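You operate a simulated robot arm through the tools that you are given. There is no shell and no other tool.

The job below is to be done with a simulated two-armed robot. You get a single attempt, and the scene is never put back.

## Task
Pick up the bottle marked "rust oil" from the top of the electrical cart with one hand, pass it to the other hand and put it on the top deck of the grey cart. Set down upright: bottle.

Only the result counts: the job must be done as asked and must still hold three seconds after the hand-in. Knocking over, shifting, dropping, spilling or breaking anything else fails it.

## Robot
Two 7-joint arms with two-finger parallel grippers on one trunk, on a base that drives. Base frame: it is fixed to the floor where the robot stands at the start and does not move with it; the origin is under the middle of the robot, x ahead of it, y to its left, z up. Units: mm, degrees, N and s.
The left shoulder is at the start at [50, 187, 1160], the right one opposite. With the tool pointing down near the work surface each hand reaches from about 100 to 660 mm from the robot's upright axis, wherever it stands, measured 20 degrees to its own side. Places, roughly: top deck of the grey cart [-3400, -400, 800]. Payload 3.43 kg a hand.
The tool frame of a hand sits at the grasp point between the pads (the TCP): z along the fingers, y along the line on which they close. The tips reach 30 mm beyond it. The gripper opens to 94 mm. The fingers are 28 mm wide and 10 mm thick; the gripper's body (50 by 96 mm) begins 55 mm behind the TCP.
Orientation is that of the tool frame in the base frame, as [roll, pitch, yaw] about the fixed x, y, z axes, in that order (R = Rz(yaw) Ry(pitch) Rx(roll)). With the fingers straight down and closing along the base's y, the tool's x points along the base's -x, its y along +y and its z along -z.

## Interface
- The arms move only by the tool play_rows. It takes "left_motion", "right_motion" or both (then of equal length, played together; a hand with none holds still); each is a list of rows, each a list of 7 numbers: the shift along the tool's x, y, z in units of 30 mm (1.0 is 30 mm), then the turn, a rotation vector about the tool's x, y, z in units of 6 degrees (1.0 is 6 degrees), then the finger opening in mm, from 0 to 94. In form: [[tx, ty, tz, wx, wy, wz, jaw], ...]. A call has 1 to 20 rows; each row shifts and turns the commanded pose from where the row before left it, along the tool's axes as they then stand. A call with a number of a shift or a turn outside -1 to 1 is refused whole. Rows are played at 5 a second. More than 50 mm and 8.6 degrees between two rows, or a gripper value outside its range, and nothing of the call is played. A pose out of reach is approached as far as the arm can. The call stops where the force on the tool passes 40 N (or 10 N more than at its start, if that is more) or the arm is blocked; 0.2 s more then pass. Each finger travels about 153 mm/s and halts on what it meets, pressing with about 33 N; the grip force reading is that of the motor and also rises with nothing between the fingers. The clock runs only during rows and for 0.2 s after the last one: add rows that do not move to give the fingers time. It gives the time, the measured TCP pose, the force on the tool (base axes), the opening and the grip force at its end, in the units of the frame above (readings bear some noise), with the torque about the TCP (base axes, N m) and any sound that the robot's microphone picked up, and new pictures: "pictures" is both (left out), scene, wrist or none (wrist: the cameras of the hands that moved).
- Cameras (640 x 400 px; columns grow to the right, rows downward): "scene" is now at [133.4, 27.4, 1302.5]; the picture's right is [0.34, -0.94, 0.00], its down [-0.69, -0.25, -0.68] and it looks along [0.64, 0.23, -0.73] (base axes); focal length 264 px, centre (320, 200). "left" rides on the left gripper at [76, -14, -102] in its tool frame; the picture's right is [0.18, 0.98, 0.00], its down [-0.75, 0.14, -0.64] and it looks along [-0.63, 0.12, 0.77] (tool axes); focal length 243 px, centre (320, 200). "right" rides on the right gripper at [76, 14, -102] in its tool frame; the picture's right is [-0.18, 0.98, 0.00], its down [-0.75, -0.14, -0.64] and it looks along [-0.63, -0.12, 0.77] (tool axes); focal length 243 px, centre (320, 200). There is no depth. A picture from a camera that has moved, and an enlarged one, comes with that camera's place and axes in the base frame and with its lens.
- raise_lower(by): slides the trunk up (or, below 0, down) by that many mm; the arms and the scene camera ride with it, the base frame stays. It gives what a move gives, with no picture.
- base_move(legs): drives the robot by 1 to 6 legs, each [ahead, left, turn to the left] in mm, mm and degrees, along the robot's own axes; the way and the turn of a leg run together, so that a leg with both is an arc; at most 1500 mm and 180 degrees a leg. The arms and the cameras ride along, it lands a little off, and it stops where it bumps. It gives what a move gives, and a new picture of the scene camera.
- turn_head(pan, tilt): turns the head with the scene camera to pan (to the left, within 80 degrees either way) and tilt (down, from -29 to 69), counted from straight ahead of the robot. It gives what a move gives, and a new picture of the scene camera.
- close_up(camera, box): a new picture of the part [left, top, right, bottom] of that camera's present view, enlarged. It takes no simulated time.
- job_done(): hands the job in; it is judged then, once.

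Places have to be worked out from the pictures, the camera data and where the tool is seen. Open the grippers and draw the arms clear of the work before you hand the job in, unless the task says otherwise.

The tools are called after ">>>" as name(argument=value, ...) on one line, values as JSON. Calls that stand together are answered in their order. play_rows: Moves the arms, as the interface text tells. Its arguments: {"type":"object","properties":{"left_motion":{"type":"array","items":{"type":"array","items":{"type":"number"}}},"right_motion":{"type":"array","items":{"type":"array","items":{"type":"number"}}},"pictures":{"type":"string","enum":["both","scene","wrist","none"]}},"required":[]} The other tools are called the same way: raise_lower (by) slides the trunk up or down; base_move (legs) drives the base; turn_head (pan, tilt) turns the head that bears the scene camera; close_up (camera, box) takes an enlarged picture of a part of a camera's view; job_done () hands the job in.

At the start:

```text
time_s: 0.0
left_tcp_pos: [396.9, 351.4, 1006.7]
left_tcp_rot: [-180.0, 0.0, -180.0]
left_ft_force: [-0.6, -0.5, -0.2]
left_ft_torque: [0.03, -0.03, 0.01]
left_grip_width: 94.1
left_gripper_force: 0.0
right_tcp_pos: [402.1, -12.4, 1053.8]
right_tcp_rot: [180.0, 0.0, 180.0]
right_ft_force: [-0.1, -0.4, 0.5]
right_ft_torque: [-0.02, -0.02, 0.0]
right_grip_width: 94.1
right_gripper_force: 0.1
trunk travel left (down, up): [-375.0, 57.0]
robot x, y, heading: [-0.9, 0.4, 0.2]
head pan, tilt: [19.6, 47.1]
```

scene: 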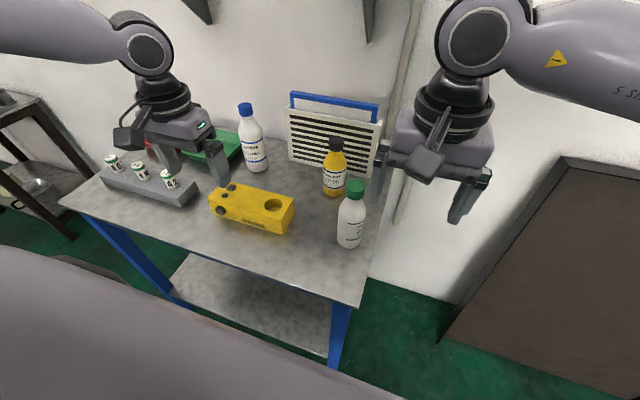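
right: 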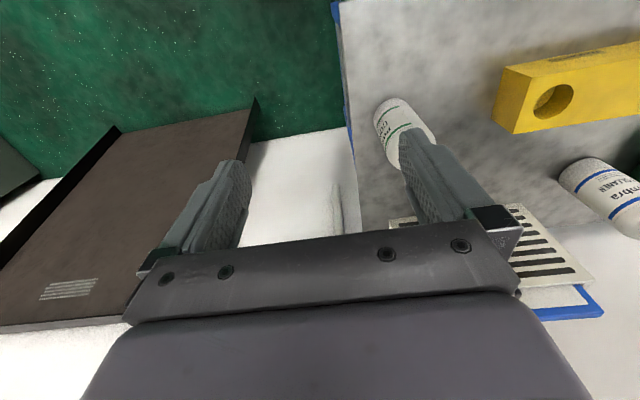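
left: 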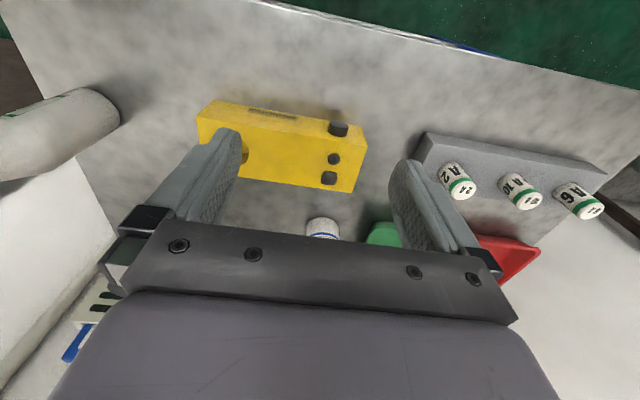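

I see three bottles on the cart: white with a blue cap, yellow with a black cap and white with a green cap. I'll enlarge their labels to find the one marked "rust oil".

>>> close_up(camera="scene", box=[300, 120, 400, 260])

>>> close_up(camera="scene", box=[210, 90, 290, 180])

```text
2.86 times, centred on (350, 190) of scene
camera zoom: at [133.4, 27.4, 1302.5], right [0.34, -0.94, 0.0], down [-0.69, -0.25, -0.68], along [0.64, 0.23, -0.73], focal length 756 px, centre (234, 229)
```

zoom: 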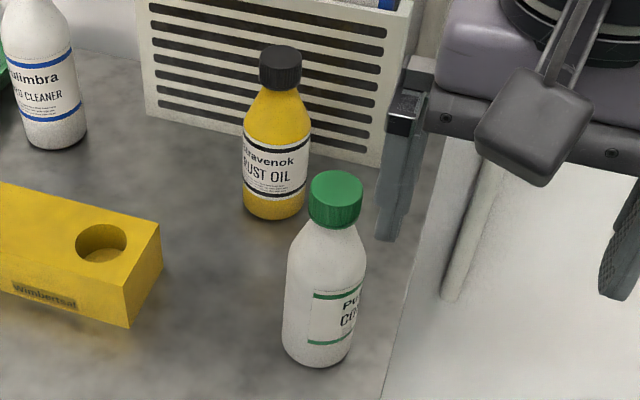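

```text
4.44 times, centred on (250, 135) of scene
camera zoom: at [133.4, 27.4, 1302.5], right [0.34, -0.94, 0.0], down [-0.69, -0.25, -0.68], along [0.64, 0.23, -0.73], focal length 1175 px, centre (631, 489)
```

zoom: 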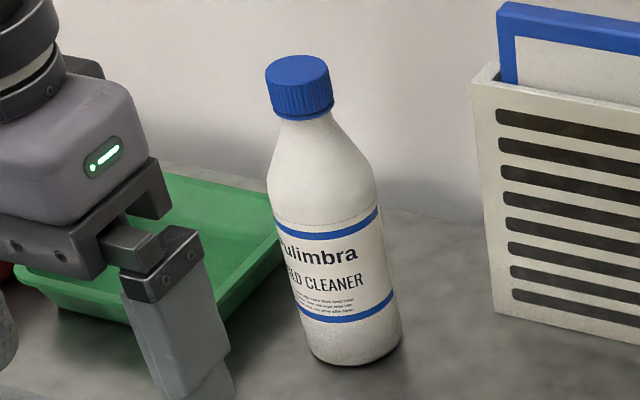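

The rust oil is the yellow bottle with the black cap. I put it at roughly (616, 161) on a top at about z 800, with its cap top near 967. I'll shift the right hand to the right, out of the way, which also uncovers the yellow bottle in its camera.

>>> play_rows(right_motion=[[0, -1, 0, 0, 0, 0, 94], [0, -1, 0, 0, 0, 0, 94], [0, -1, 0, 0, 0, 0, 94], [0, -1, 0, 0, 0, 0, 94], [0, 0, 0, 0, 0, 0, 94]], pictures="both")

```text
time_s: 1.2
left_tcp_pos: [396.6, 352.0, 1005.7]
left_tcp_rot: [180.0, 0.0, -180.0]
left_ft_force: [-0.6, -0.2, 0.7]
left_ft_torque: [-0.02, 0.02, 0.03]
left_grip_width: 93.9
left_gripper_force: 0.1
right_tcp_pos: [403.5, -133.0, 1053.5]
right_tcp_rot: [-180.0, 0.0, -180.0]
right_ft_force: [-0.6, 0.0, 0.4]
right_ft_torque: [-0.01, 0.0, 0.04]
right_grip_width: 94.2
right_gripper_force: 0.1
trunk travel left (down, up): [-375.0, 57.0]
robot x, y, heading: [0.7, 2.9, 0.1]
head pan, tilt: [19.6, 47.1]
camera scene: at [133.5, 27.6, 1302.5], right [0.34, -0.94, 0.0], down [-0.69, -0.25, -0.68], along [0.64, 0.23, -0.73], focal length 264 px, centre (320, 200)
camera right: at [326.3, -117.6, 1157.4], right [0.18, 0.98, 0.0], down [0.75, -0.14, 0.64], along [0.63, -0.12, -0.77], focal length 243 px, centre (320, 200)
```

scene: 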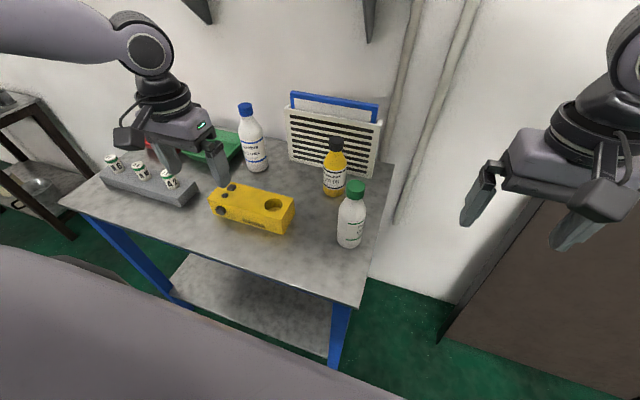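
right: 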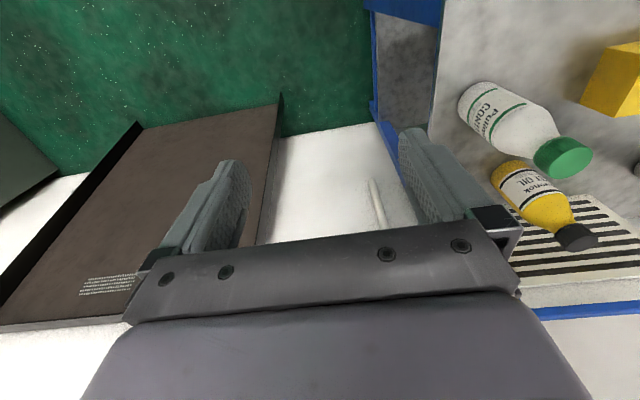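

The right camera now shows the yellow bottle clearly. I'll enlarge it in both views to triangulate its base and cap.

>>> close_up(camera="right", box=[440, 70, 640, 320])

>>> close_up(camera="scene", box=[270, 80, 390, 260])

```text
1.60 times, centred on (540, 195) of right
camera zoom: at [326.3, -117.6, 1157.4], right [0.18, 0.98, 0.0], down [0.75, -0.14, 0.64], along [0.63, -0.12, -0.77], focal length 388 px, centre (-32, 208)
```

zoom: 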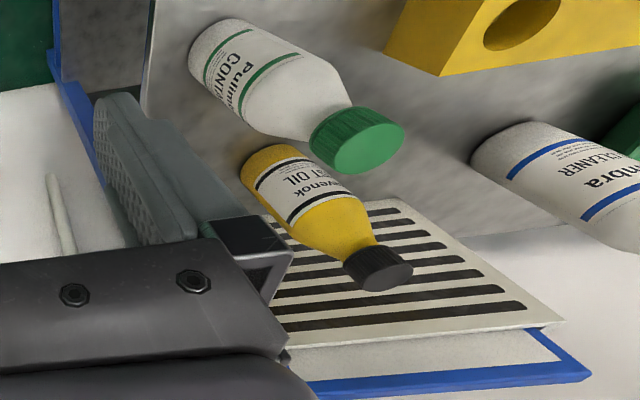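

```text
2.22 times, centred on (330, 170) of scene
camera zoom: at [133.5, 27.6, 1302.5], right [0.34, -0.94, 0.0], down [-0.69, -0.25, -0.68], along [0.64, 0.23, -0.73], focal length 588 px, centre (298, 267)
```

zoom: 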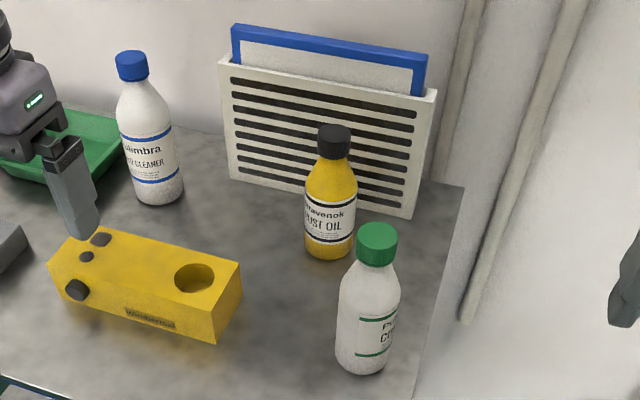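

From both views the bottle axis is at about (620, 163), the cap spans z 938 to 960 with its top near 959, and the table is at about 801. The rack face is at x≈700. I'll lift the left hand, bring it across in front of the bottle, and move it forward until it is above the cap.

>>> play_rows(left_motion=[[0, 0, -1, 0, 0, 0, 94], [0, -0.9, 0, 0, 0, 0, 94], [0, -0.9, 0, 0, 0, 0, 94], [0, -0.9, 0, 0, 0, 0, 94], [0, -0.9, 0, 0, 0, 0, 94], [0, -0.9, 0, 0, 0, 0, 94], [0, -0.9, 0, 0, 0, 0, 94], [0, -0.9, 0, 0, 0, 0, 94], [-0.93, 0, 0, 0, 0, 0, 94], [-0.93, 0, 0, 0, 0, 0, 94], [-0.93, 0, 0, 0, 0, 0, 94], [-0.93, 0, 0, 0, 0, 0, 94], [-0.93, 0, 0, 0, 0, 0, 94], [-0.93, 0, 0, 0, 0, 0, 94], [-0.93, 0, 0, 0, 0, 0, 94], [-0.93, 0, 0, 0, 0, 0, 94], [0, 0, 0, 0, 0, 0, 94], [0, 0, 0, 0, 0, 0, 94]], pictures="both")

```text
time_s: 5.0
left_tcp_pos: [530.8, 241.8, 1045.0]
left_tcp_rot: [-179.8, 0.1, 180.0]
left_ft_force: [0.6, -0.1, -0.7]
left_ft_torque: [-0.02, -0.03, 0.0]
left_grip_width: 94.2
left_gripper_force: 0.1
left hand out of reach, approached as far as the arm can: row 11, 12, 13, 14, 15, 16
right_tcp_pos: [402.6, -131.6, 1054.9]
right_tcp_rot: [-180.0, 0.1, 180.0]
right_ft_force: [0.0, -0.4, -0.2]
right_ft_torque: [0.01, 0.01, -0.01]
right_grip_width: 94.2
right_gripper_force: 0.1
trunk travel left (down, up): [-375.0, 57.0]
robot x, y, heading: [-0.5, -0.1, -0.1]
head pan, tilt: [19.6, 47.1]
camera scene: at [133.5, 27.4, 1302.5], right [0.34, -0.94, 0.0], down [-0.69, -0.25, -0.68], along [0.64, 0.23, -0.73], focal length 264 px, centre (320, 200)
camera left: at [455.3, 227.1, 1147.9], right [-0.18, 0.98, 0.0], down [0.75, 0.14, 0.64], along [0.63, 0.12, -0.77], focal length 243 px, centre (320, 200)
```

scene: 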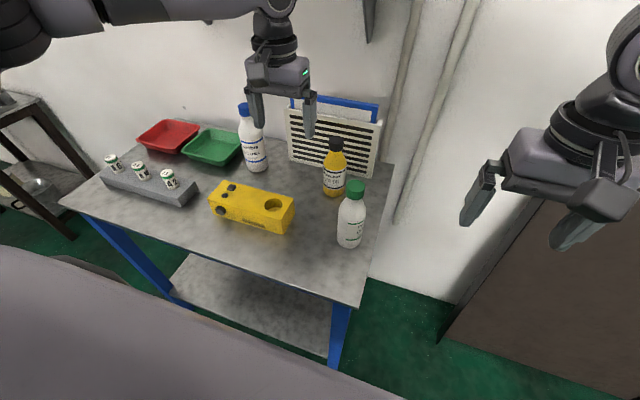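
left: 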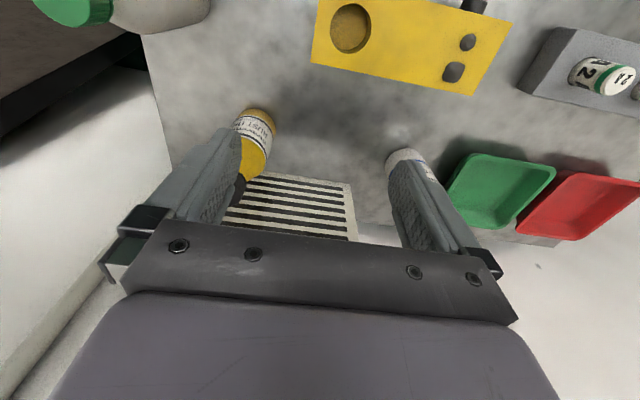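

The left arm ran out of reach at this height and stopped at (531, 242, 1045), short of the bottle. I'll tilt the head down to see how much room there is between the robot's base and the cart, because moving closer would help.

>>> turn_head(pan=0, tilt=69)

```text
time_s: 5.8
left_tcp_pos: [532.8, 241.4, 1045.6]
left_tcp_rot: [-179.9, 0.1, -180.0]
left_ft_force: [-0.4, -0.2, -0.2]
left_ft_torque: [0.01, -0.02, -0.02]
left_grip_width: 93.9
left_gripper_force: 0.1
right_tcp_pos: [403.1, -131.6, 1054.0]
right_tcp_rot: [-180.0, 0.0, -180.0]
right_ft_force: [1.0, 0.0, 0.9]
right_ft_torque: [0.02, -0.01, -0.03]
right_grip_width: 94.2
right_gripper_force: 0.2
trunk travel left (down, up): [-375.0, 57.0]
robot x, y, heading: [1.5, -3.1, -0.1]
head pan, tilt: [0.0, 68.8]
camera scene: at [114.5, 0.8, 1276.7], right [0.0, -1.0, 0.0], down [-0.93, 0.0, -0.36], along [0.36, 0.0, -0.93], focal length 264 px, centre (320, 200)
```

scene: 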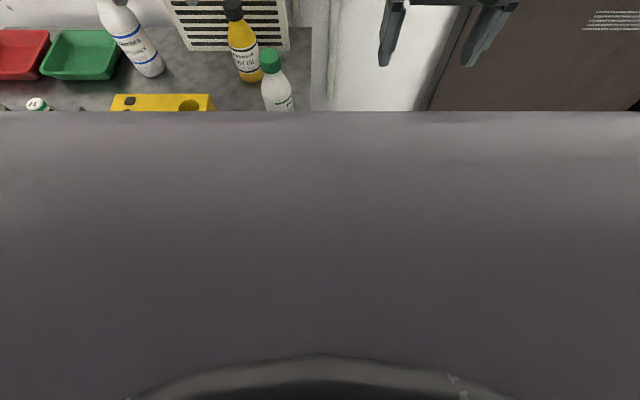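

The torso hides the base, so I can't see how close the base is to the cart and won't gamble on driving in. I'll look straight ahead to check what is mounted on the wall above the cart before I raise the trunk.

>>> turn_head(pan=15, tilt=20)

```text
time_s: 7.0
left_tcp_pos: [531.4, 241.8, 1045.1]
left_tcp_rot: [-179.9, 0.1, -180.0]
left_ft_force: [0.2, -0.1, 0.4]
left_ft_torque: [-0.01, 0.01, -0.02]
left_grip_width: 94.2
left_gripper_force: 0.1
right_tcp_pos: [402.6, -132.2, 1055.4]
right_tcp_rot: [-180.0, -0.1, 180.0]
right_ft_force: [-0.4, -0.1, 0.8]
right_ft_torque: [0.01, 0.03, -0.01]
right_grip_width: 93.8
right_gripper_force: 0.1
trunk travel left (down, up): [-375.0, 57.0]
robot x, y, heading: [0.5, -1.9, -0.3]
head pan, tilt: [15.0, 20.0]
camera scene: at [148.5, 24.8, 1344.1], right [0.26, -0.97, 0.0], down [-0.33, -0.09, -0.94], along [0.91, 0.24, -0.34], focal length 264 px, centre (320, 200)
```

scene: 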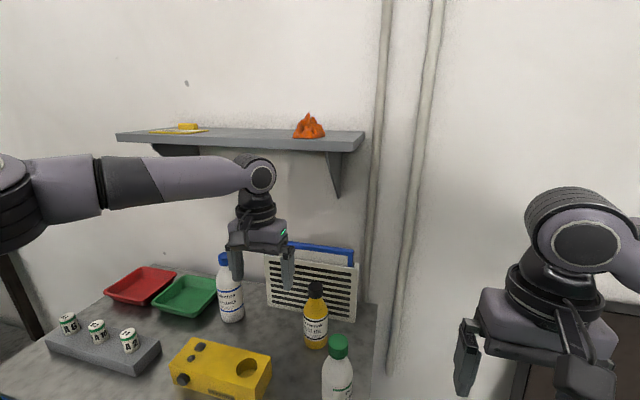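

A wall shelf with items hangs above the cart, so arm height matters here. I'll zoom in on the shelf and wrist to find the shelf's height and depth.

>>> close_up(camera="scene", box=[100, 90, 400, 220])

>>> close_up(camera="scene", box=[280, 100, 400, 210])

```text
2.13 times, centred on (250, 155) of scene
camera zoom: at [148.5, 24.8, 1344.1], right [0.26, -0.97, 0.0], down [-0.33, -0.09, -0.94], along [0.91, 0.24, -0.34], focal length 564 px, centre (469, 296)
```

zoom: 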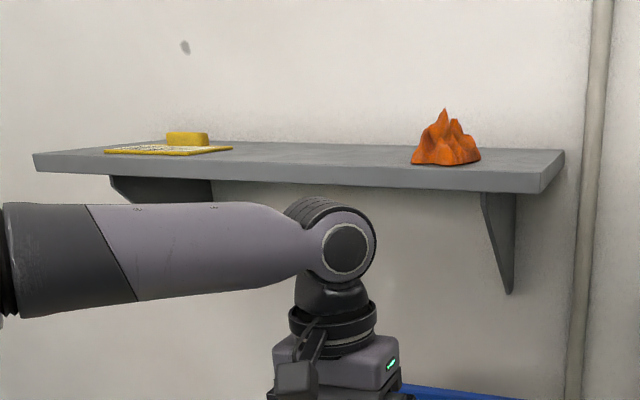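

```text
3.64 times, centred on (340, 155) of scene
camera zoom: at [148.5, 24.8, 1344.1], right [0.26, -0.97, 0.0], down [-0.33, -0.09, -0.94], along [0.91, 0.24, -0.34], focal length 962 px, centre (247, 364)
```

zoom: 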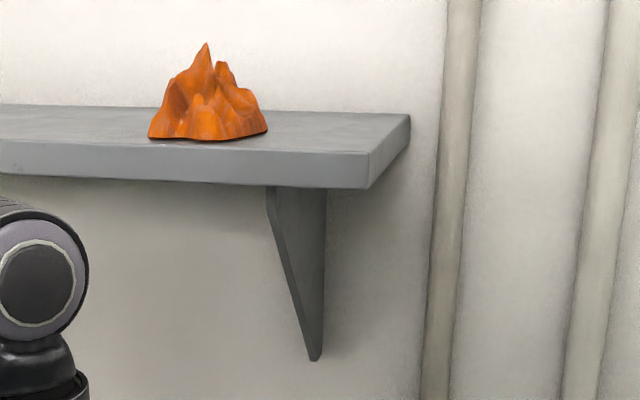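

The shelf spans x 611 to 814 with its underside at z≈1261, and a bracket plate sits near y≈145. To stay clear of it and gain reach, I'll tilt the left tool about 25° so it points forward and down. First I'll draw back a little to see how the commanded pose behaves.

>>> play_rows(left_motion=[[1, 0, 0, 0, 0, 0, 94], [1, 0, 0, 0, 0, 0, 94], [0, 0, 0, 0, 0, 0, 94]], pictures="none")

```text
time_s: 7.8
left_tcp_pos: [472.2, 238.4, 1044.5]
left_tcp_rot: [179.9, -0.1, -180.0]
left_ft_force: [-0.1, 0.1, -0.8]
left_ft_torque: [0.0, 0.0, 0.0]
left_grip_width: 94.1
left_gripper_force: 0.0
right_tcp_pos: [402.6, -131.9, 1055.3]
right_tcp_rot: [-180.0, 0.1, -179.9]
right_ft_force: [0.5, -0.4, -0.3]
right_ft_torque: [-0.02, 0.0, -0.01]
right_grip_width: 94.1
right_gripper_force: 0.0
trunk travel left (down, up): [-375.0, 57.0]
robot x, y, heading: [-1.8, -0.8, 0.1]
head pan, tilt: [15.0, 20.0]
```

Each new call starts from the pose the hand actually reached, now (472, 238, 1044). I'll tilt the tool 24° forward while sliding to y≈163, and check the result before going on.

>>> play_rows(left_motion=[[0, -0.5, 0, 0, -0.8, 0, 94], [0, -0.5, 0, 0, -0.8, 0, 94], [0, -0.5, 0, 0, -0.8, 0, 94], [0, -0.5, 0, 0, -0.8, 0, 94], [0, -0.5, 0, 0, -0.8, 0, 94], [0, 0, 0, 0, 0, 0, 94], [0, 0, 0, 0, 0, 0, 94]], pictures="both")

```text
time_s: 9.4
left_tcp_pos: [472.5, 163.4, 1043.4]
left_tcp_rot: [-179.9, 24.0, 180.0]
left_ft_force: [1.1, 0.6, -0.4]
left_ft_torque: [-0.03, 0.0, 0.0]
left_grip_width: 93.9
left_gripper_force: 0.0
right_tcp_pos: [403.2, -131.8, 1054.3]
right_tcp_rot: [-179.9, 0.0, -180.0]
right_ft_force: [0.5, -0.1, -0.5]
right_ft_torque: [-0.01, 0.03, -0.03]
right_grip_width: 94.2
right_gripper_force: 0.0
trunk travel left (down, up): [-375.0, 57.0]
robot x, y, heading: [-1.9, -1.2, 0.0]
head pan, tilt: [15.0, 20.0]
camera scene: at [148.5, 24.8, 1344.2], right [0.26, -0.97, 0.0], down [-0.33, -0.09, -0.94], along [0.91, 0.24, -0.34], focal length 264 px, centre (320, 200)
camera left: at [360.7, 150.2, 1107.0], right [-0.17, 0.98, -0.08], down [0.43, 0.14, 0.89], along [0.89, 0.12, -0.44], focal length 243 px, centre (320, 200)
```

scene: 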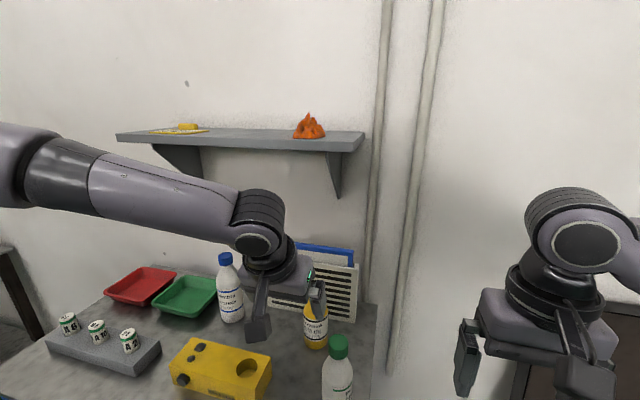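
left: 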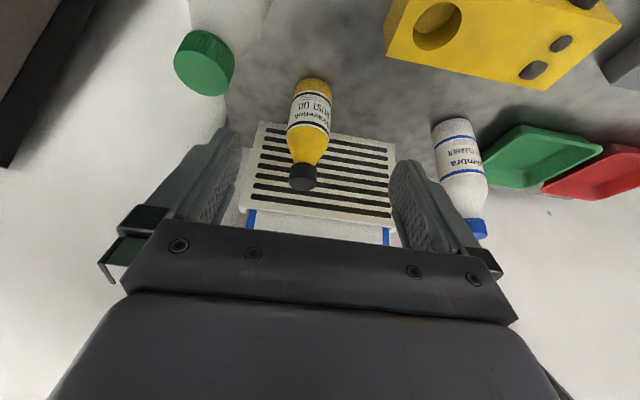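

The cap ray from the left camera gives about (620, 161, 956), which agrees with my earlier estimate. I'll go forward to x≈620 while lowering to z≈1005, just above cap height, with the fingers either side.

>>> play_rows(left_motion=[[-0.664, 0, 0.5255, 0, 0, 0, 94], [-0.664, 0, 0.5255, 0, 0, 0, 94], [-0.664, 0, 0.5255, 0, 0, 0, 94], [-0.664, 0, 0.5255, 0, 0, 0, 94], [-0.664, 0, 0.5255, 0, 0, 0, 94], [0, 0, 0, 0, 0, 0, 94], [0, 0, 0, 0, 0, 0, 94]], pictures="both")

```text
time_s: 11.0
left_tcp_pos: [566.0, 198.8, 1022.5]
left_tcp_rot: [-180.0, 24.1, 179.9]
left_ft_force: [-0.4, 0.3, -0.4]
left_ft_torque: [-0.04, 0.04, -0.02]
left_grip_width: 94.1
left_gripper_force: 0.2
left hand out of reach, approached as far as the arm can: row 3, 4, 5
right_tcp_pos: [402.2, -132.1, 1053.6]
right_tcp_rot: [179.9, 0.0, 180.0]
right_ft_force: [0.1, -0.1, -0.2]
right_ft_torque: [0.02, 0.0, 0.01]
right_grip_width: 94.2
right_gripper_force: 0.0
trunk travel left (down, up): [-375.0, 57.0]
robot x, y, heading: [-2.7, -2.0, -0.1]
head pan, tilt: [15.0, 20.0]
camera scene: at [148.5, 24.8, 1344.2], right [0.26, -0.97, 0.0], down [-0.33, -0.09, -0.94], along [0.91, 0.24, -0.34], focal length 264 px, centre (320, 200)
camera left: at [455.4, 184.3, 1085.0], right [-0.17, 0.98, -0.08], down [0.43, 0.14, 0.89], along [0.89, 0.12, -0.44], focal length 243 px, centre (320, 200)
```

scene: 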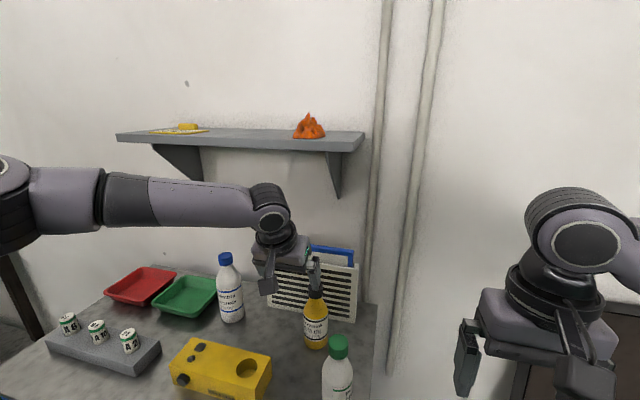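
left: 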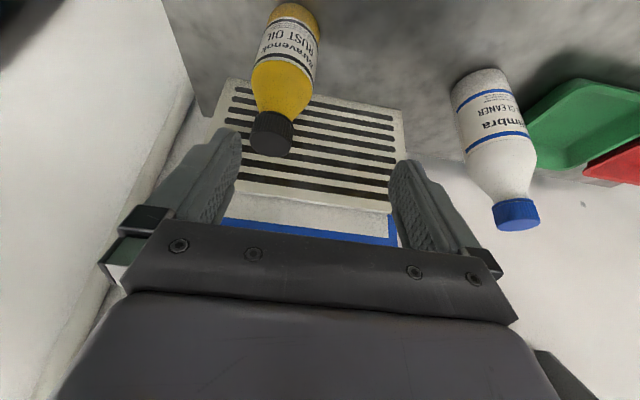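

The hand slid to y≈199 and fell short again, although the arm does not look stretched out. Its elbow seems to be far out to the left, so I'll turn the head to see how the left arm is posed.

>>> turn_head(pan=60, tilt=35)

```text
time_s: 12.1
left_tcp_pos: [565.6, 198.3, 1021.8]
left_tcp_rot: [-179.8, 24.0, -180.0]
left_ft_force: [0.6, 0.1, 0.3]
left_ft_torque: [-0.02, -0.02, -0.04]
left_grip_width: 93.9
left_gripper_force: 0.0
right_tcp_pos: [402.7, -132.6, 1054.6]
right_tcp_rot: [180.0, 0.0, 180.0]
right_ft_force: [2.2, 0.0, 0.3]
right_ft_torque: [0.01, 0.02, 0.01]
right_grip_width: 94.0
right_gripper_force: 0.0
trunk travel left (down, up): [-375.0, 57.0]
robot x, y, heading: [-1.4, 0.5, -0.2]
head pan, tilt: [60.0, 35.0]
camera scene: at [102.6, 76.9, 1320.3], right [0.87, -0.5, 0.0], down [-0.29, -0.5, -0.82], along [0.41, 0.71, -0.57], focal length 264 px, centre (320, 200)
```

scene: 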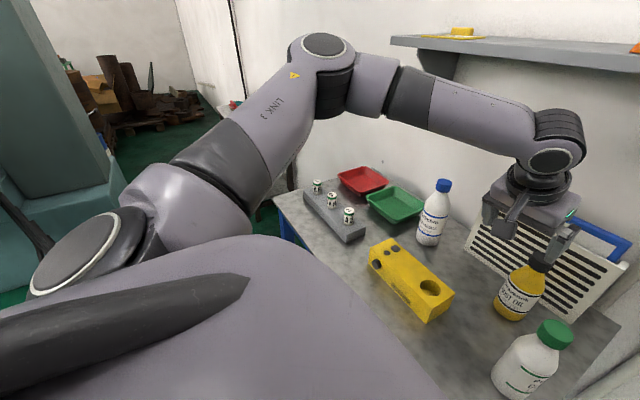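

The elbow is bent about 90° and well out to the left, so the limit is a wrist or joint limit and not reach. A round bottle lets me pick any yaw, so I'll back off 30 mm and turn the tool 30° clockwise to line up with the forearm. That also swings the hand away from the green-capped bottle.

>>> play_rows(left_motion=[[0.9135, 0, -0.4067, 0, 0, 0, 94], [0, 0, 0, 0.407, 0, 0.9135, 94], [0, 0, 0, 0.407, 0, 0.9135, 94], [0, 0, 0, 0.407, 0, 0.9135, 94], [0, 0, 0, 0.407, 0, 0.9135, 94], [0, 0, 0, 0.407, 0, 0.9135, 94], [0, 0, 0, 0, 0, 0, 94]], pictures="both")

```text
time_s: 13.7
left_tcp_pos: [536.4, 198.9, 1023.0]
left_tcp_rot: [179.9, 24.0, 150.0]
left_ft_force: [0.2, 0.4, 0.6]
left_ft_torque: [0.0, 0.0, 0.03]
left_grip_width: 93.8
left_gripper_force: 0.0
right_tcp_pos: [402.7, -133.0, 1055.5]
right_tcp_rot: [179.9, 0.0, 180.0]
right_ft_force: [0.2, -0.3, -0.4]
right_ft_torque: [0.02, -0.01, 0.0]
right_grip_width: 93.7
right_gripper_force: 0.1
trunk travel left (down, up): [-375.0, 57.0]
robot x, y, heading: [3.1, -1.8, 0.3]
head pan, tilt: [60.0, 35.0]
camera scene: at [102.5, 76.9, 1320.3], right [0.87, -0.5, 0.0], down [-0.29, -0.5, -0.82], along [0.41, 0.71, -0.57], focal length 264 px, centre (320, 200)
camera left: at [432.2, 241.9, 1085.8], right [0.35, 0.94, -0.08], down [0.44, -0.09, 0.89], along [0.83, -0.34, -0.44], focal length 243 px, centre (320, 200)
```

scene: 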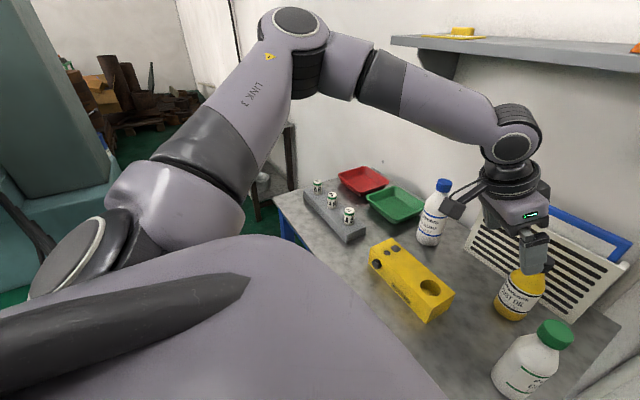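
left: 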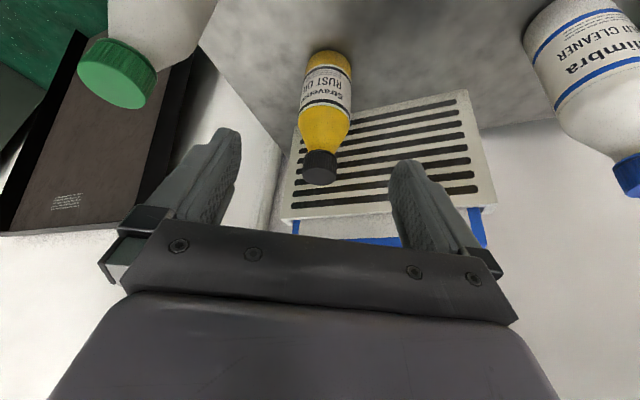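

The bottle now sits straight ahead between the fingers, and the ray puts its cap at about (620, 162, 955). I'll advance along the tool heading to just above gripping height.

>>> play_rows(left_motion=[[-0.58, 0.082, 0.559, 0, 0, 0, 94], [-0.58, 0.082, 0.559, 0, 0, 0, 94], [-0.58, 0.082, 0.559, 0, 0, 0, 94], [-0.58, 0.082, 0.559, 0, 0, 0, 94], [0, 0, 0, 0, 0, 0, 94]], pictures="both")

```text
time_s: 14.9
left_tcp_pos: [576.5, 189.2, 1005.7]
left_tcp_rot: [180.0, 24.0, 150.0]
left_ft_force: [0.3, 0.0, 0.1]
left_ft_torque: [-0.03, 0.01, -0.02]
left_grip_width: 93.7
left_gripper_force: 0.0
left hand out of reach, approached as far as the arm can: row 2, 3, 4
right_tcp_pos: [402.7, -131.5, 1054.7]
right_tcp_rot: [-179.9, 0.0, -179.9]
right_ft_force: [-1.0, -0.4, 0.1]
right_ft_torque: [-0.01, -0.02, 0.01]
right_grip_width: 94.2
right_gripper_force: 0.1
trunk travel left (down, up): [-375.0, 57.0]
robot x, y, heading: [-3.3, 4.7, 0.2]
head pan, tilt: [60.0, 35.0]
camera scene: at [102.5, 76.9, 1320.3], right [0.87, -0.5, 0.0], down [-0.29, -0.5, -0.82], along [0.41, 0.71, -0.57], focal length 264 px, centre (320, 200)
camera left: at [472.9, 231.7, 1067.8], right [0.35, 0.94, -0.08], down [0.44, -0.09, 0.89], along [0.83, -0.34, -0.44], focal length 243 px, centre (320, 200)
```

scene: 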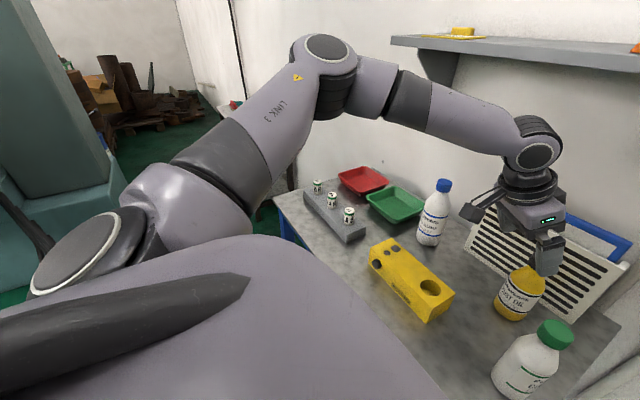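
left: 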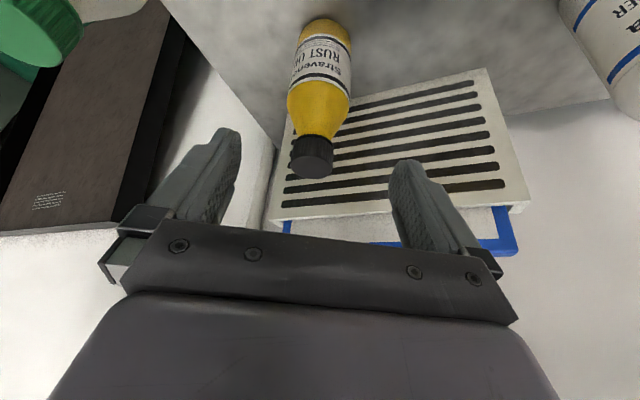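

Comparing the three failures, the wrist lies on one sphere about the same elbow position each time, so a shoulder limit pins the elbow and the tool's yaw isn't the cause. A better base pose would fix it, but I need the base's outline first. I'll draw the right hand back so its camera looks down at the gap between base and cart.

>>> play_rows(right_motion=[[1, 0, 0, 0, 0, 0, 94], [1, 0, 0, 0, 0, 0, 94], [1, 0, 0, 0, 0, 0, 94], [1, 0, 0, 0, 0, 0, 94], [1, 0, 0, 0, 0, 0, 94], [0, 0, 0, 0, 0, 0, 94]], pictures="wrist")

```text
time_s: 16.3
left_tcp_pos: [576.2, 188.8, 1005.0]
left_tcp_rot: [-179.9, 24.0, 150.0]
left_ft_force: [0.7, 0.6, 0.0]
left_ft_torque: [0.0, -0.01, 0.02]
left_grip_width: 94.3
left_gripper_force: 0.0
right_tcp_pos: [251.9, -133.2, 1056.1]
right_tcp_rot: [179.9, 0.0, -179.9]
right_ft_force: [-0.3, 1.3, 0.5]
right_ft_torque: [-0.03, 0.0, -0.06]
right_grip_width: 93.9
right_gripper_force: 0.1
trunk travel left (down, up): [-375.0, 57.0]
robot x, y, heading: [-0.7, -5.3, 0.0]
head pan, tilt: [60.0, 35.0]
camera right: at [175.1, -118.0, 1158.3], right [0.18, 0.98, 0.0], down [0.75, -0.14, 0.64], along [0.63, -0.12, -0.77], focal length 243 px, centre (320, 200)
```

right: 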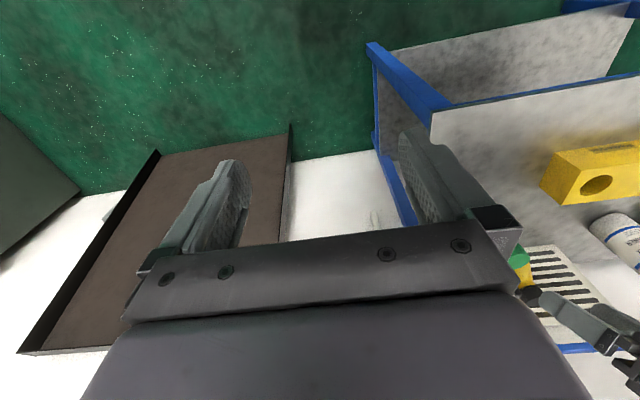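

The floor is visible straight below x≈185, so the base front lies behind that, while the cart's front edge is at x≈335. I'll tilt the right hand's camera back to find the exact front edge of the base.

>>> play_rows(right_motion=[[0, 0, 0, 0, 1, 0, 94], [0, 0, 0, 0, 1, 0, 94], [0, 0, 0, 0, 1, 0, 94], [0, 0, 0, 0, 1, 0, 94], [0, 0, 0, 0, 1, 0, 94], [0, 0, 0, 0, 0, 0, 94]], pictures="wrist")

```text
time_s: 17.7
left_tcp_pos: [577.3, 188.3, 1005.7]
left_tcp_rot: [180.0, 24.0, 150.0]
left_ft_force: [0.2, 0.5, -0.2]
left_ft_torque: [0.0, 0.03, -0.01]
left_grip_width: 94.1
left_gripper_force: 0.0
right_tcp_pos: [252.8, -133.5, 1053.3]
right_tcp_rot: [179.9, -30.2, -180.0]
right_ft_force: [0.4, -0.6, -1.0]
right_ft_torque: [0.0, 0.0, 0.0]
right_grip_width: 94.3
right_gripper_force: 0.0
trunk travel left (down, up): [-375.0, 57.0]
robot x, y, heading: [0.1, 2.3, -0.1]
head pan, tilt: [60.0, 35.0]
camera right: at [238.0, -117.9, 1180.9], right [0.16, 0.98, -0.09], down [0.97, -0.14, 0.18], along [0.16, -0.12, -0.98], focal length 243 px, centre (320, 200)
```

right: 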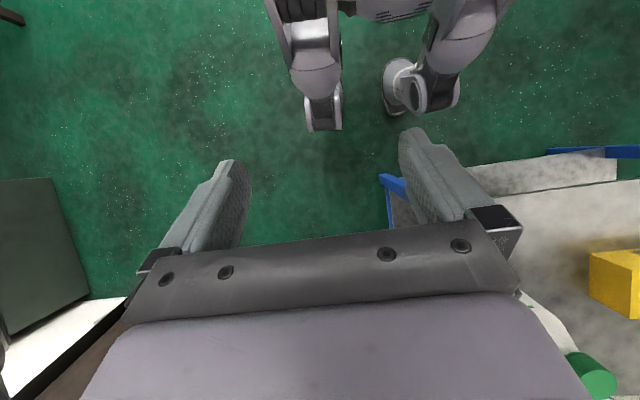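

The base's front casters end near x≈110, about 220 mm short of the cart edge, so there is room to drive in. I'll bring the left hand back and up, and turn the right hand level again, before driving.

>>> play_rows(left_motion=[[0.868, 0, -0.507, 0, 0, 0, 94], [0.868, 0, -0.507, 0, 0, 0, 94], [0.868, 0, -0.507, 0, 0, 0, 94], [0.868, 0, -0.507, 0, 0, 0, 94], [0.868, 0, -0.507, 0, 0, 0, 94], [0.868, 0, -0.507, 0, 0, 0, 94], [0, 0, 0, 0, 0, 0, 94]], right_motion=[[0, 0, 0, 0, -1, 0, 94], [0, 0, 0, 0, -1, 0, 94], [0, 0, 0, 0, -1, 0, 94], [0, 0, 0, 0, -1, 0, 94], [0, 0, 0, 0, -1, 0, 94], [0, 0, 0, 0, 0, 0, 94], [0, 0, 0, 0, 0, 0, 94]], pictures="none")

>>> turn_head(pan=20, tilt=45)

```text
time_s: 19.3
left_tcp_pos: [421.0, 276.8, 1027.0]
left_tcp_rot: [-179.9, 24.0, 150.0]
left_ft_force: [0.0, -0.5, 0.1]
left_ft_torque: [-0.04, 0.0, 0.02]
left_grip_width: 94.1
left_gripper_force: 0.1
right_tcp_pos: [253.4, -133.1, 1053.7]
right_tcp_rot: [179.9, 0.0, -180.0]
right_ft_force: [0.1, 0.4, -0.2]
right_ft_torque: [-0.05, 0.03, 0.03]
right_grip_width: 93.8
right_gripper_force: 0.1
trunk travel left (down, up): [-375.0, 57.0]
robot x, y, heading: [0.8, 1.8, -0.2]
head pan, tilt: [60.0, 35.0]
```

```text
time_s: 20.4
left_tcp_pos: [420.2, 276.0, 1026.5]
left_tcp_rot: [-180.0, 24.0, 150.0]
left_ft_force: [-0.3, 1.1, -0.5]
left_ft_torque: [0.0, 0.0, -0.02]
left_grip_width: 94.2
left_gripper_force: 0.0
right_tcp_pos: [253.3, -132.4, 1053.2]
right_tcp_rot: [-179.9, 0.0, 180.0]
right_ft_force: [-0.6, -1.4, 0.2]
right_ft_torque: [0.0, 0.01, -0.01]
right_grip_width: 93.8
right_gripper_force: 0.0
trunk travel left (down, up): [-375.0, 57.0]
robot x, y, heading: [3.6, 6.3, -0.0]
head pan, tilt: [20.0, 45.0]
camera scene: at [134.9, 28.6, 1305.5], right [0.34, -0.94, 0.0], down [-0.66, -0.24, -0.71], along [0.66, 0.24, -0.71], focal length 264 px, centre (320, 200)
```

scene: 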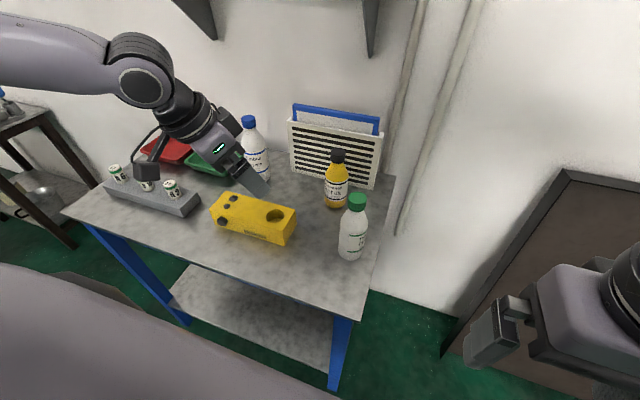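

Both hands are clear of everything. I'll drive 120 mm ahead and 60 mm to the right, which leaves the casters about 100 mm short of the cart and the bottle well inside the left arm's range.

>>> base_move(legs=[[120, -60, 0]])

```text
time_s: 21.8
left_tcp_pos: [458.5, 221.0, 1027.6]
left_tcp_rot: [-179.9, 24.0, 150.3]
left_ft_force: [-0.2, -0.6, 0.7]
left_ft_torque: [-0.01, -0.01, -0.03]
left_grip_width: 93.8
left_gripper_force: 0.1
right_tcp_pos: [294.0, -188.9, 1052.8]
right_tcp_rot: [179.9, -0.1, -179.7]
right_ft_force: [0.6, 0.8, 0.7]
right_ft_torque: [-0.02, -0.04, 0.0]
right_grip_width: 94.3
right_gripper_force: 0.1
trunk travel left (down, up): [-375.0, 57.0]
robot x, y, heading: [41.4, -61.0, 0.3]
head pan, tilt: [20.0, 45.0]
stopped in leg 1: the robot was blocked; the commanded pose is now the measured one
camera scene: at [174.8, -28.7, 1305.6], right [0.35, -0.94, 0.0], down [-0.66, -0.25, -0.71], along [0.66, 0.25, -0.71], focal length 264 px, centre (320, 200)
```

scene: 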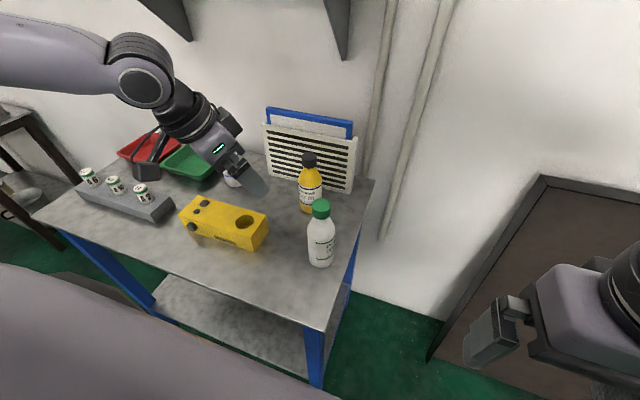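

The base stopped at x≈41, blocked by something in front, so its outline is larger than what I saw. I need to check that nothing on the cart moved, so I'll zoom in and re-measure the bottles and cart edge.

>>> close_up(camera="scene", box=[250, 130, 370, 280])

>>> close_up(camera="scene", box=[20, 230, 360, 400])

```text
2.67 times, centred on (310, 205) of scene
camera zoom: at [174.8, -28.7, 1305.6], right [0.35, -0.94, 0.0], down [-0.66, -0.25, -0.71], along [0.66, 0.25, -0.71], focal length 705 px, centre (347, 187)
```

zoom: 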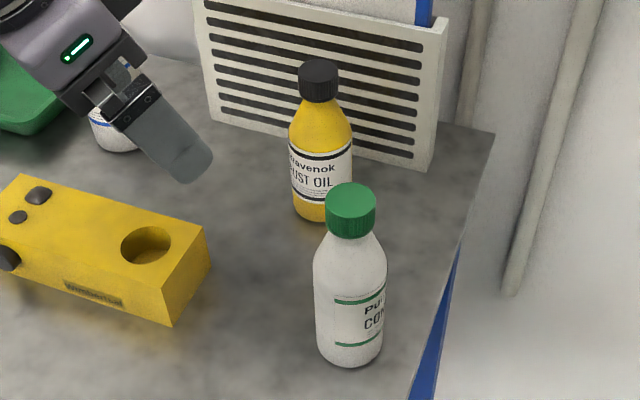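

```text
1.88 times, centred on (190, 315) of scene
camera zoom: at [174.8, -28.7, 1305.6], right [0.35, -0.94, 0.0], down [-0.66, -0.25, -0.71], along [0.66, 0.25, -0.71], focal length 498 px, centre (565, -16)
```

zoom: 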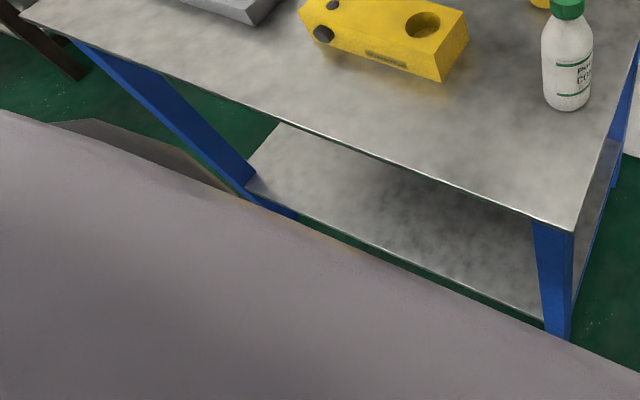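

The bottles and cart corner measure the same as before, within a few mm, so nothing seems to have shifted. I'll look to the right to see whether the right elbow or arm touched something.

>>> turn_head(pan=-60, tilt=35)

>>> turn_head(pan=70, tilt=45)

```text
time_s: 23.3
left_tcp_pos: [459.2, 221.4, 1026.5]
left_tcp_rot: [-179.9, 24.0, 150.4]
left_ft_force: [0.3, -0.9, -1.0]
left_ft_torque: [0.01, 0.03, 0.01]
left_grip_width: 93.9
left_gripper_force: 0.0
right_tcp_pos: [293.8, -189.0, 1052.4]
right_tcp_rot: [180.0, 0.0, -179.7]
right_ft_force: [-0.4, -0.2, -0.3]
right_ft_torque: [0.0, 0.02, 0.01]
right_grip_width: 94.0
right_gripper_force: 0.1
trunk travel left (down, up): [-375.0, 57.0]
robot x, y, heading: [38.8, -61.4, 0.3]
head pan, tilt: [-60.0, 35.0]
camera scene: at [143.5, -133.1, 1320.3], right [-0.86, -0.51, 0.0], down [-0.29, 0.49, -0.82], along [0.41, -0.71, -0.57], focal length 264 px, centre (320, 200)
```

scene: 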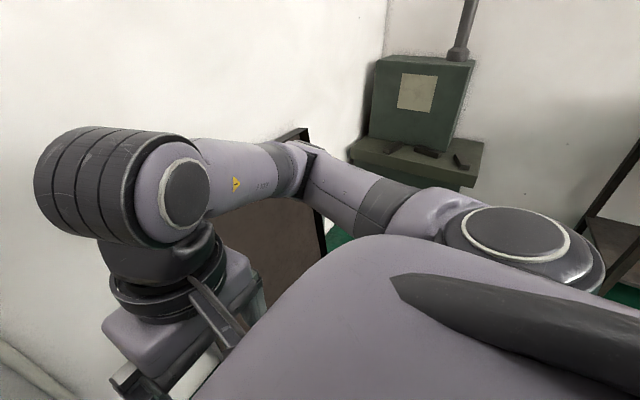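

```text
time_s: 25.4
left_tcp_pos: [460.0, 221.4, 1026.1]
left_tcp_rot: [180.0, 24.0, 150.4]
left_ft_force: [-1.9, -0.4, 0.8]
left_ft_torque: [0.01, -0.01, 0.03]
left_grip_width: 94.0
left_gripper_force: 0.0
right_tcp_pos: [294.6, -188.8, 1053.6]
right_tcp_rot: [179.9, -0.1, -179.7]
right_ft_force: [-0.9, -0.1, -0.3]
right_ft_torque: [0.02, 0.04, 0.02]
right_grip_width: 94.1
right_gripper_force: 0.2
trunk travel left (down, up): [-375.0, 57.0]
robot x, y, heading: [36.9, -55.0, 0.4]
head pan, tilt: [70.0, 45.0]
camera scene: at [126.4, 19.4, 1305.5], right [0.94, -0.34, 0.0], down [-0.24, -0.67, -0.71], along [0.24, 0.67, -0.71], focal length 264 px, centre (320, 200)
```

scene: 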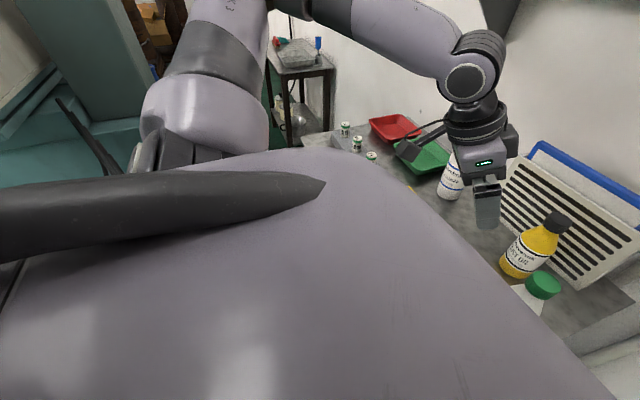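

The right arm is clear, so it was the base itself that touched the cart and this is as close as it gets. I'll back off about 12 mm to break contact and slide 85 mm right, which brings the bottle further to the left arm's side.

>>> base_move(legs=[[-12, 0, 0], [0, -85, 0]])

>>> turn_head(pan=25, tilt=40)

```text
time_s: 27.2
left_tcp_pos: [449.1, 133.9, 1027.9]
left_tcp_rot: [179.9, 24.0, 150.3]
left_ft_force: [0.5, -0.2, -0.5]
left_ft_torque: [-0.02, -0.04, 0.01]
left_grip_width: 94.1
left_gripper_force: 0.0
right_tcp_pos: [282.1, -275.9, 1053.4]
right_tcp_rot: [180.0, -0.1, -179.7]
right_ft_force: [-0.1, 0.0, 0.3]
right_ft_torque: [0.01, 0.0, 0.0]
right_grip_width: 94.1
right_gripper_force: 0.1
trunk travel left (down, up): [-375.0, 57.0]
robot x, y, heading: [28.5, -142.0, 0.4]
head pan, tilt: [70.0, 45.0]
camera scene: at [114.8, -68.1, 1305.5], right [0.94, -0.34, 0.0], down [-0.24, -0.67, -0.71], along [0.24, 0.67, -0.71], focal length 264 px, centre (320, 200)
```

scene: 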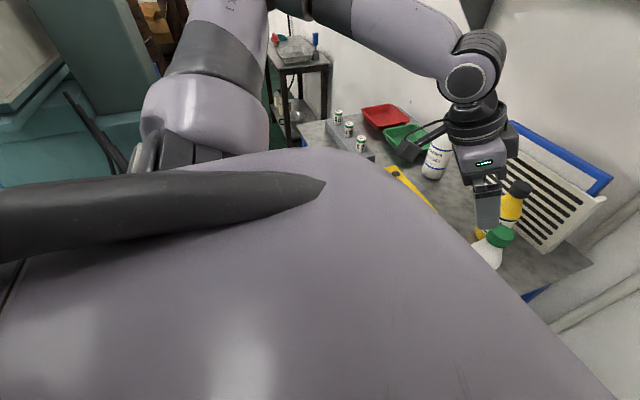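

```text
time_s: 28.3
left_tcp_pos: [448.6, 133.4, 1027.0]
left_tcp_rot: [-180.0, 24.1, 150.4]
left_ft_force: [0.3, 0.1, -0.2]
left_ft_torque: [-0.05, 0.0, -0.01]
left_grip_width: 94.0
left_gripper_force: 0.1
right_tcp_pos: [282.4, -277.3, 1051.8]
right_tcp_rot: [179.8, 0.0, -179.6]
right_ft_force: [0.4, 0.0, 0.0]
right_ft_torque: [-0.02, -0.03, 0.02]
right_grip_width: 93.9
right_gripper_force: 0.1
trunk travel left (down, up): [-375.0, 57.0]
robot x, y, heading: [27.0, -142.7, 0.5]
head pan, tilt: [25.0, 40.0]
camera scene: at [164.2, -107.9, 1312.8], right [0.43, -0.9, 0.0], down [-0.58, -0.28, -0.77], along [0.69, 0.33, -0.64], focal length 264 px, centre (320, 200)
```

scene: 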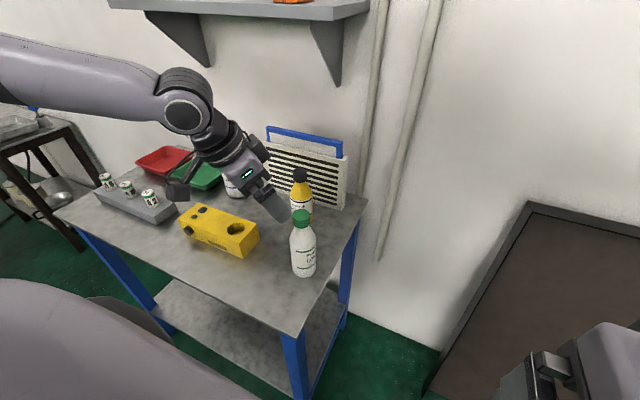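

The hand is now at (449, 133, 1027), just above and beside the green-capped bottle with tips about 18 mm higher than its cap. I'll move it left and forward to a standoff about 90 mm in front of the yellow cap.

>>> play_rows(left_motion=[[-0.136, 0, -0.305, 0, 0, 0, 94], [-0.33, 0.92, 0.148, 0, 0, 0, 94], [-0.33, 0.92, 0.148, 0, 0, 0, 94], [-0.33, 0.92, 0.148, 0, 0, 0, 94], [-0.33, 0.92, 0.148, 0, 0, 0, 94], [0, 0, 0, 0, 0, 0, 94]], pictures="both")

```text
time_s: 29.7
left_tcp_pos: [538.3, 209.2, 1038.8]
left_tcp_rot: [180.0, 24.0, 150.3]
left_ft_force: [0.2, 0.2, 0.1]
left_ft_torque: [0.07, 0.0, 0.03]
left_grip_width: 93.9
left_gripper_force: 0.1
right_tcp_pos: [282.2, -276.7, 1053.1]
right_tcp_rot: [179.8, 0.1, -179.8]
right_ft_force: [-0.1, -0.2, 0.4]
right_ft_torque: [0.0, 0.01, -0.03]
right_grip_width: 94.3
right_gripper_force: 0.0
trunk travel left (down, up): [-375.0, 57.0]
robot x, y, heading: [26.5, -144.9, 0.2]
head pan, tilt: [25.0, 40.0]
camera scene: at [164.1, -108.0, 1312.8], right [0.43, -0.9, 0.0], down [-0.58, -0.27, -0.77], along [0.69, 0.33, -0.64], focal length 264 px, centre (320, 200)
camera left: at [435.7, 251.2, 1101.0], right [0.34, 0.94, -0.08], down [0.44, -0.09, 0.89], along [0.83, -0.34, -0.44], focal length 243 px, centre (320, 200)
```

scene: 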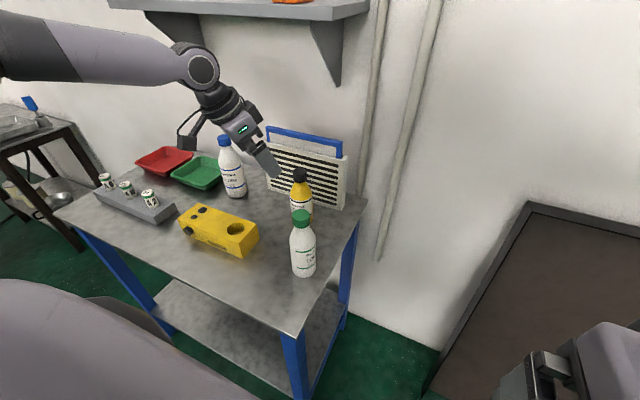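
left: 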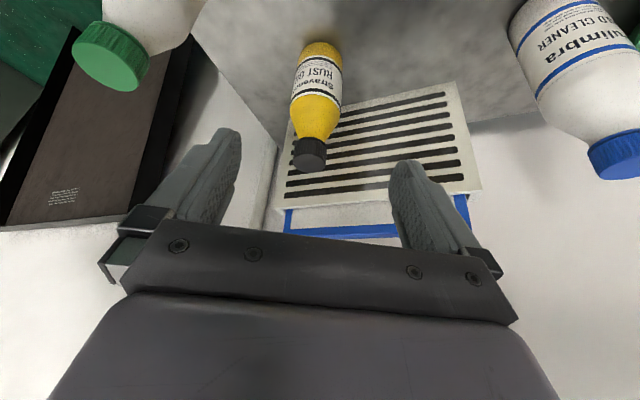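

The standoff was reached without trouble, and the cap ray gives about (616, 162), so the cart has not moved. I'll go straight ahead about 92 mm while lowering to z≈1004.

>>> play_rows(left_motion=[[-0.582, 0, 0.5785, 0, 0, 0, 94], [-0.582, 0, 0.5785, 0, 0, 0, 94], [-0.582, 0, 0.5785, 0, 0, 0, 94], [-0.582, 0, 0.5785, 0, 0, 0, 94], [0, 0, 0, 0, 0, 0, 94]], pictures="both")

```text
time_s: 30.9
left_tcp_pos: [618.6, 162.0, 1002.9]
left_tcp_rot: [180.0, 24.0, 150.3]
left_ft_force: [0.4, 0.4, -0.9]
left_ft_torque: [-0.02, 0.05, 0.02]
left_grip_width: 94.0
left_gripper_force: 0.1
right_tcp_pos: [282.8, -276.3, 1053.2]
right_tcp_rot: [179.9, 0.0, -179.7]
right_ft_force: [-0.4, -0.1, 0.0]
right_ft_torque: [-0.01, -0.01, -0.03]
right_grip_width: 94.1
right_gripper_force: 0.1
trunk travel left (down, up): [-375.0, 57.0]
robot x, y, heading: [27.6, -147.0, 0.3]
head pan, tilt: [25.0, 40.0]
camera scene: at [164.1, -107.9, 1312.8], right [0.43, -0.9, 0.0], down [-0.58, -0.27, -0.77], along [0.69, 0.33, -0.64], focal length 264 px, centre (320, 200)
camera left: at [515.9, 204.4, 1064.4], right [0.34, 0.94, -0.08], down [0.44, -0.09, 0.89], along [0.83, -0.34, -0.44], focal length 243 px, centre (320, 200)
```

scene: 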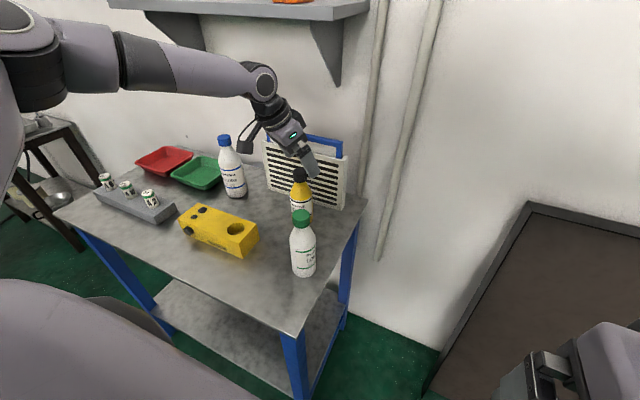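
left: 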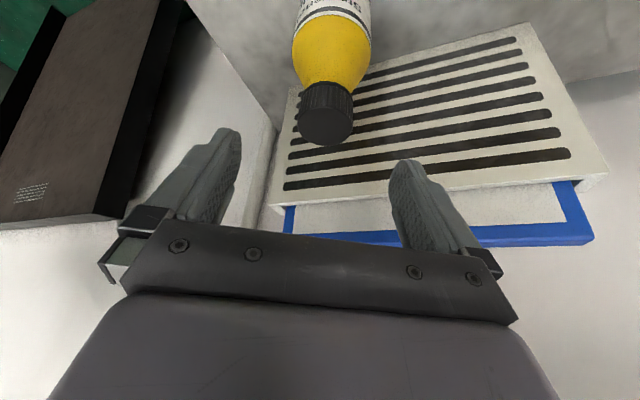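

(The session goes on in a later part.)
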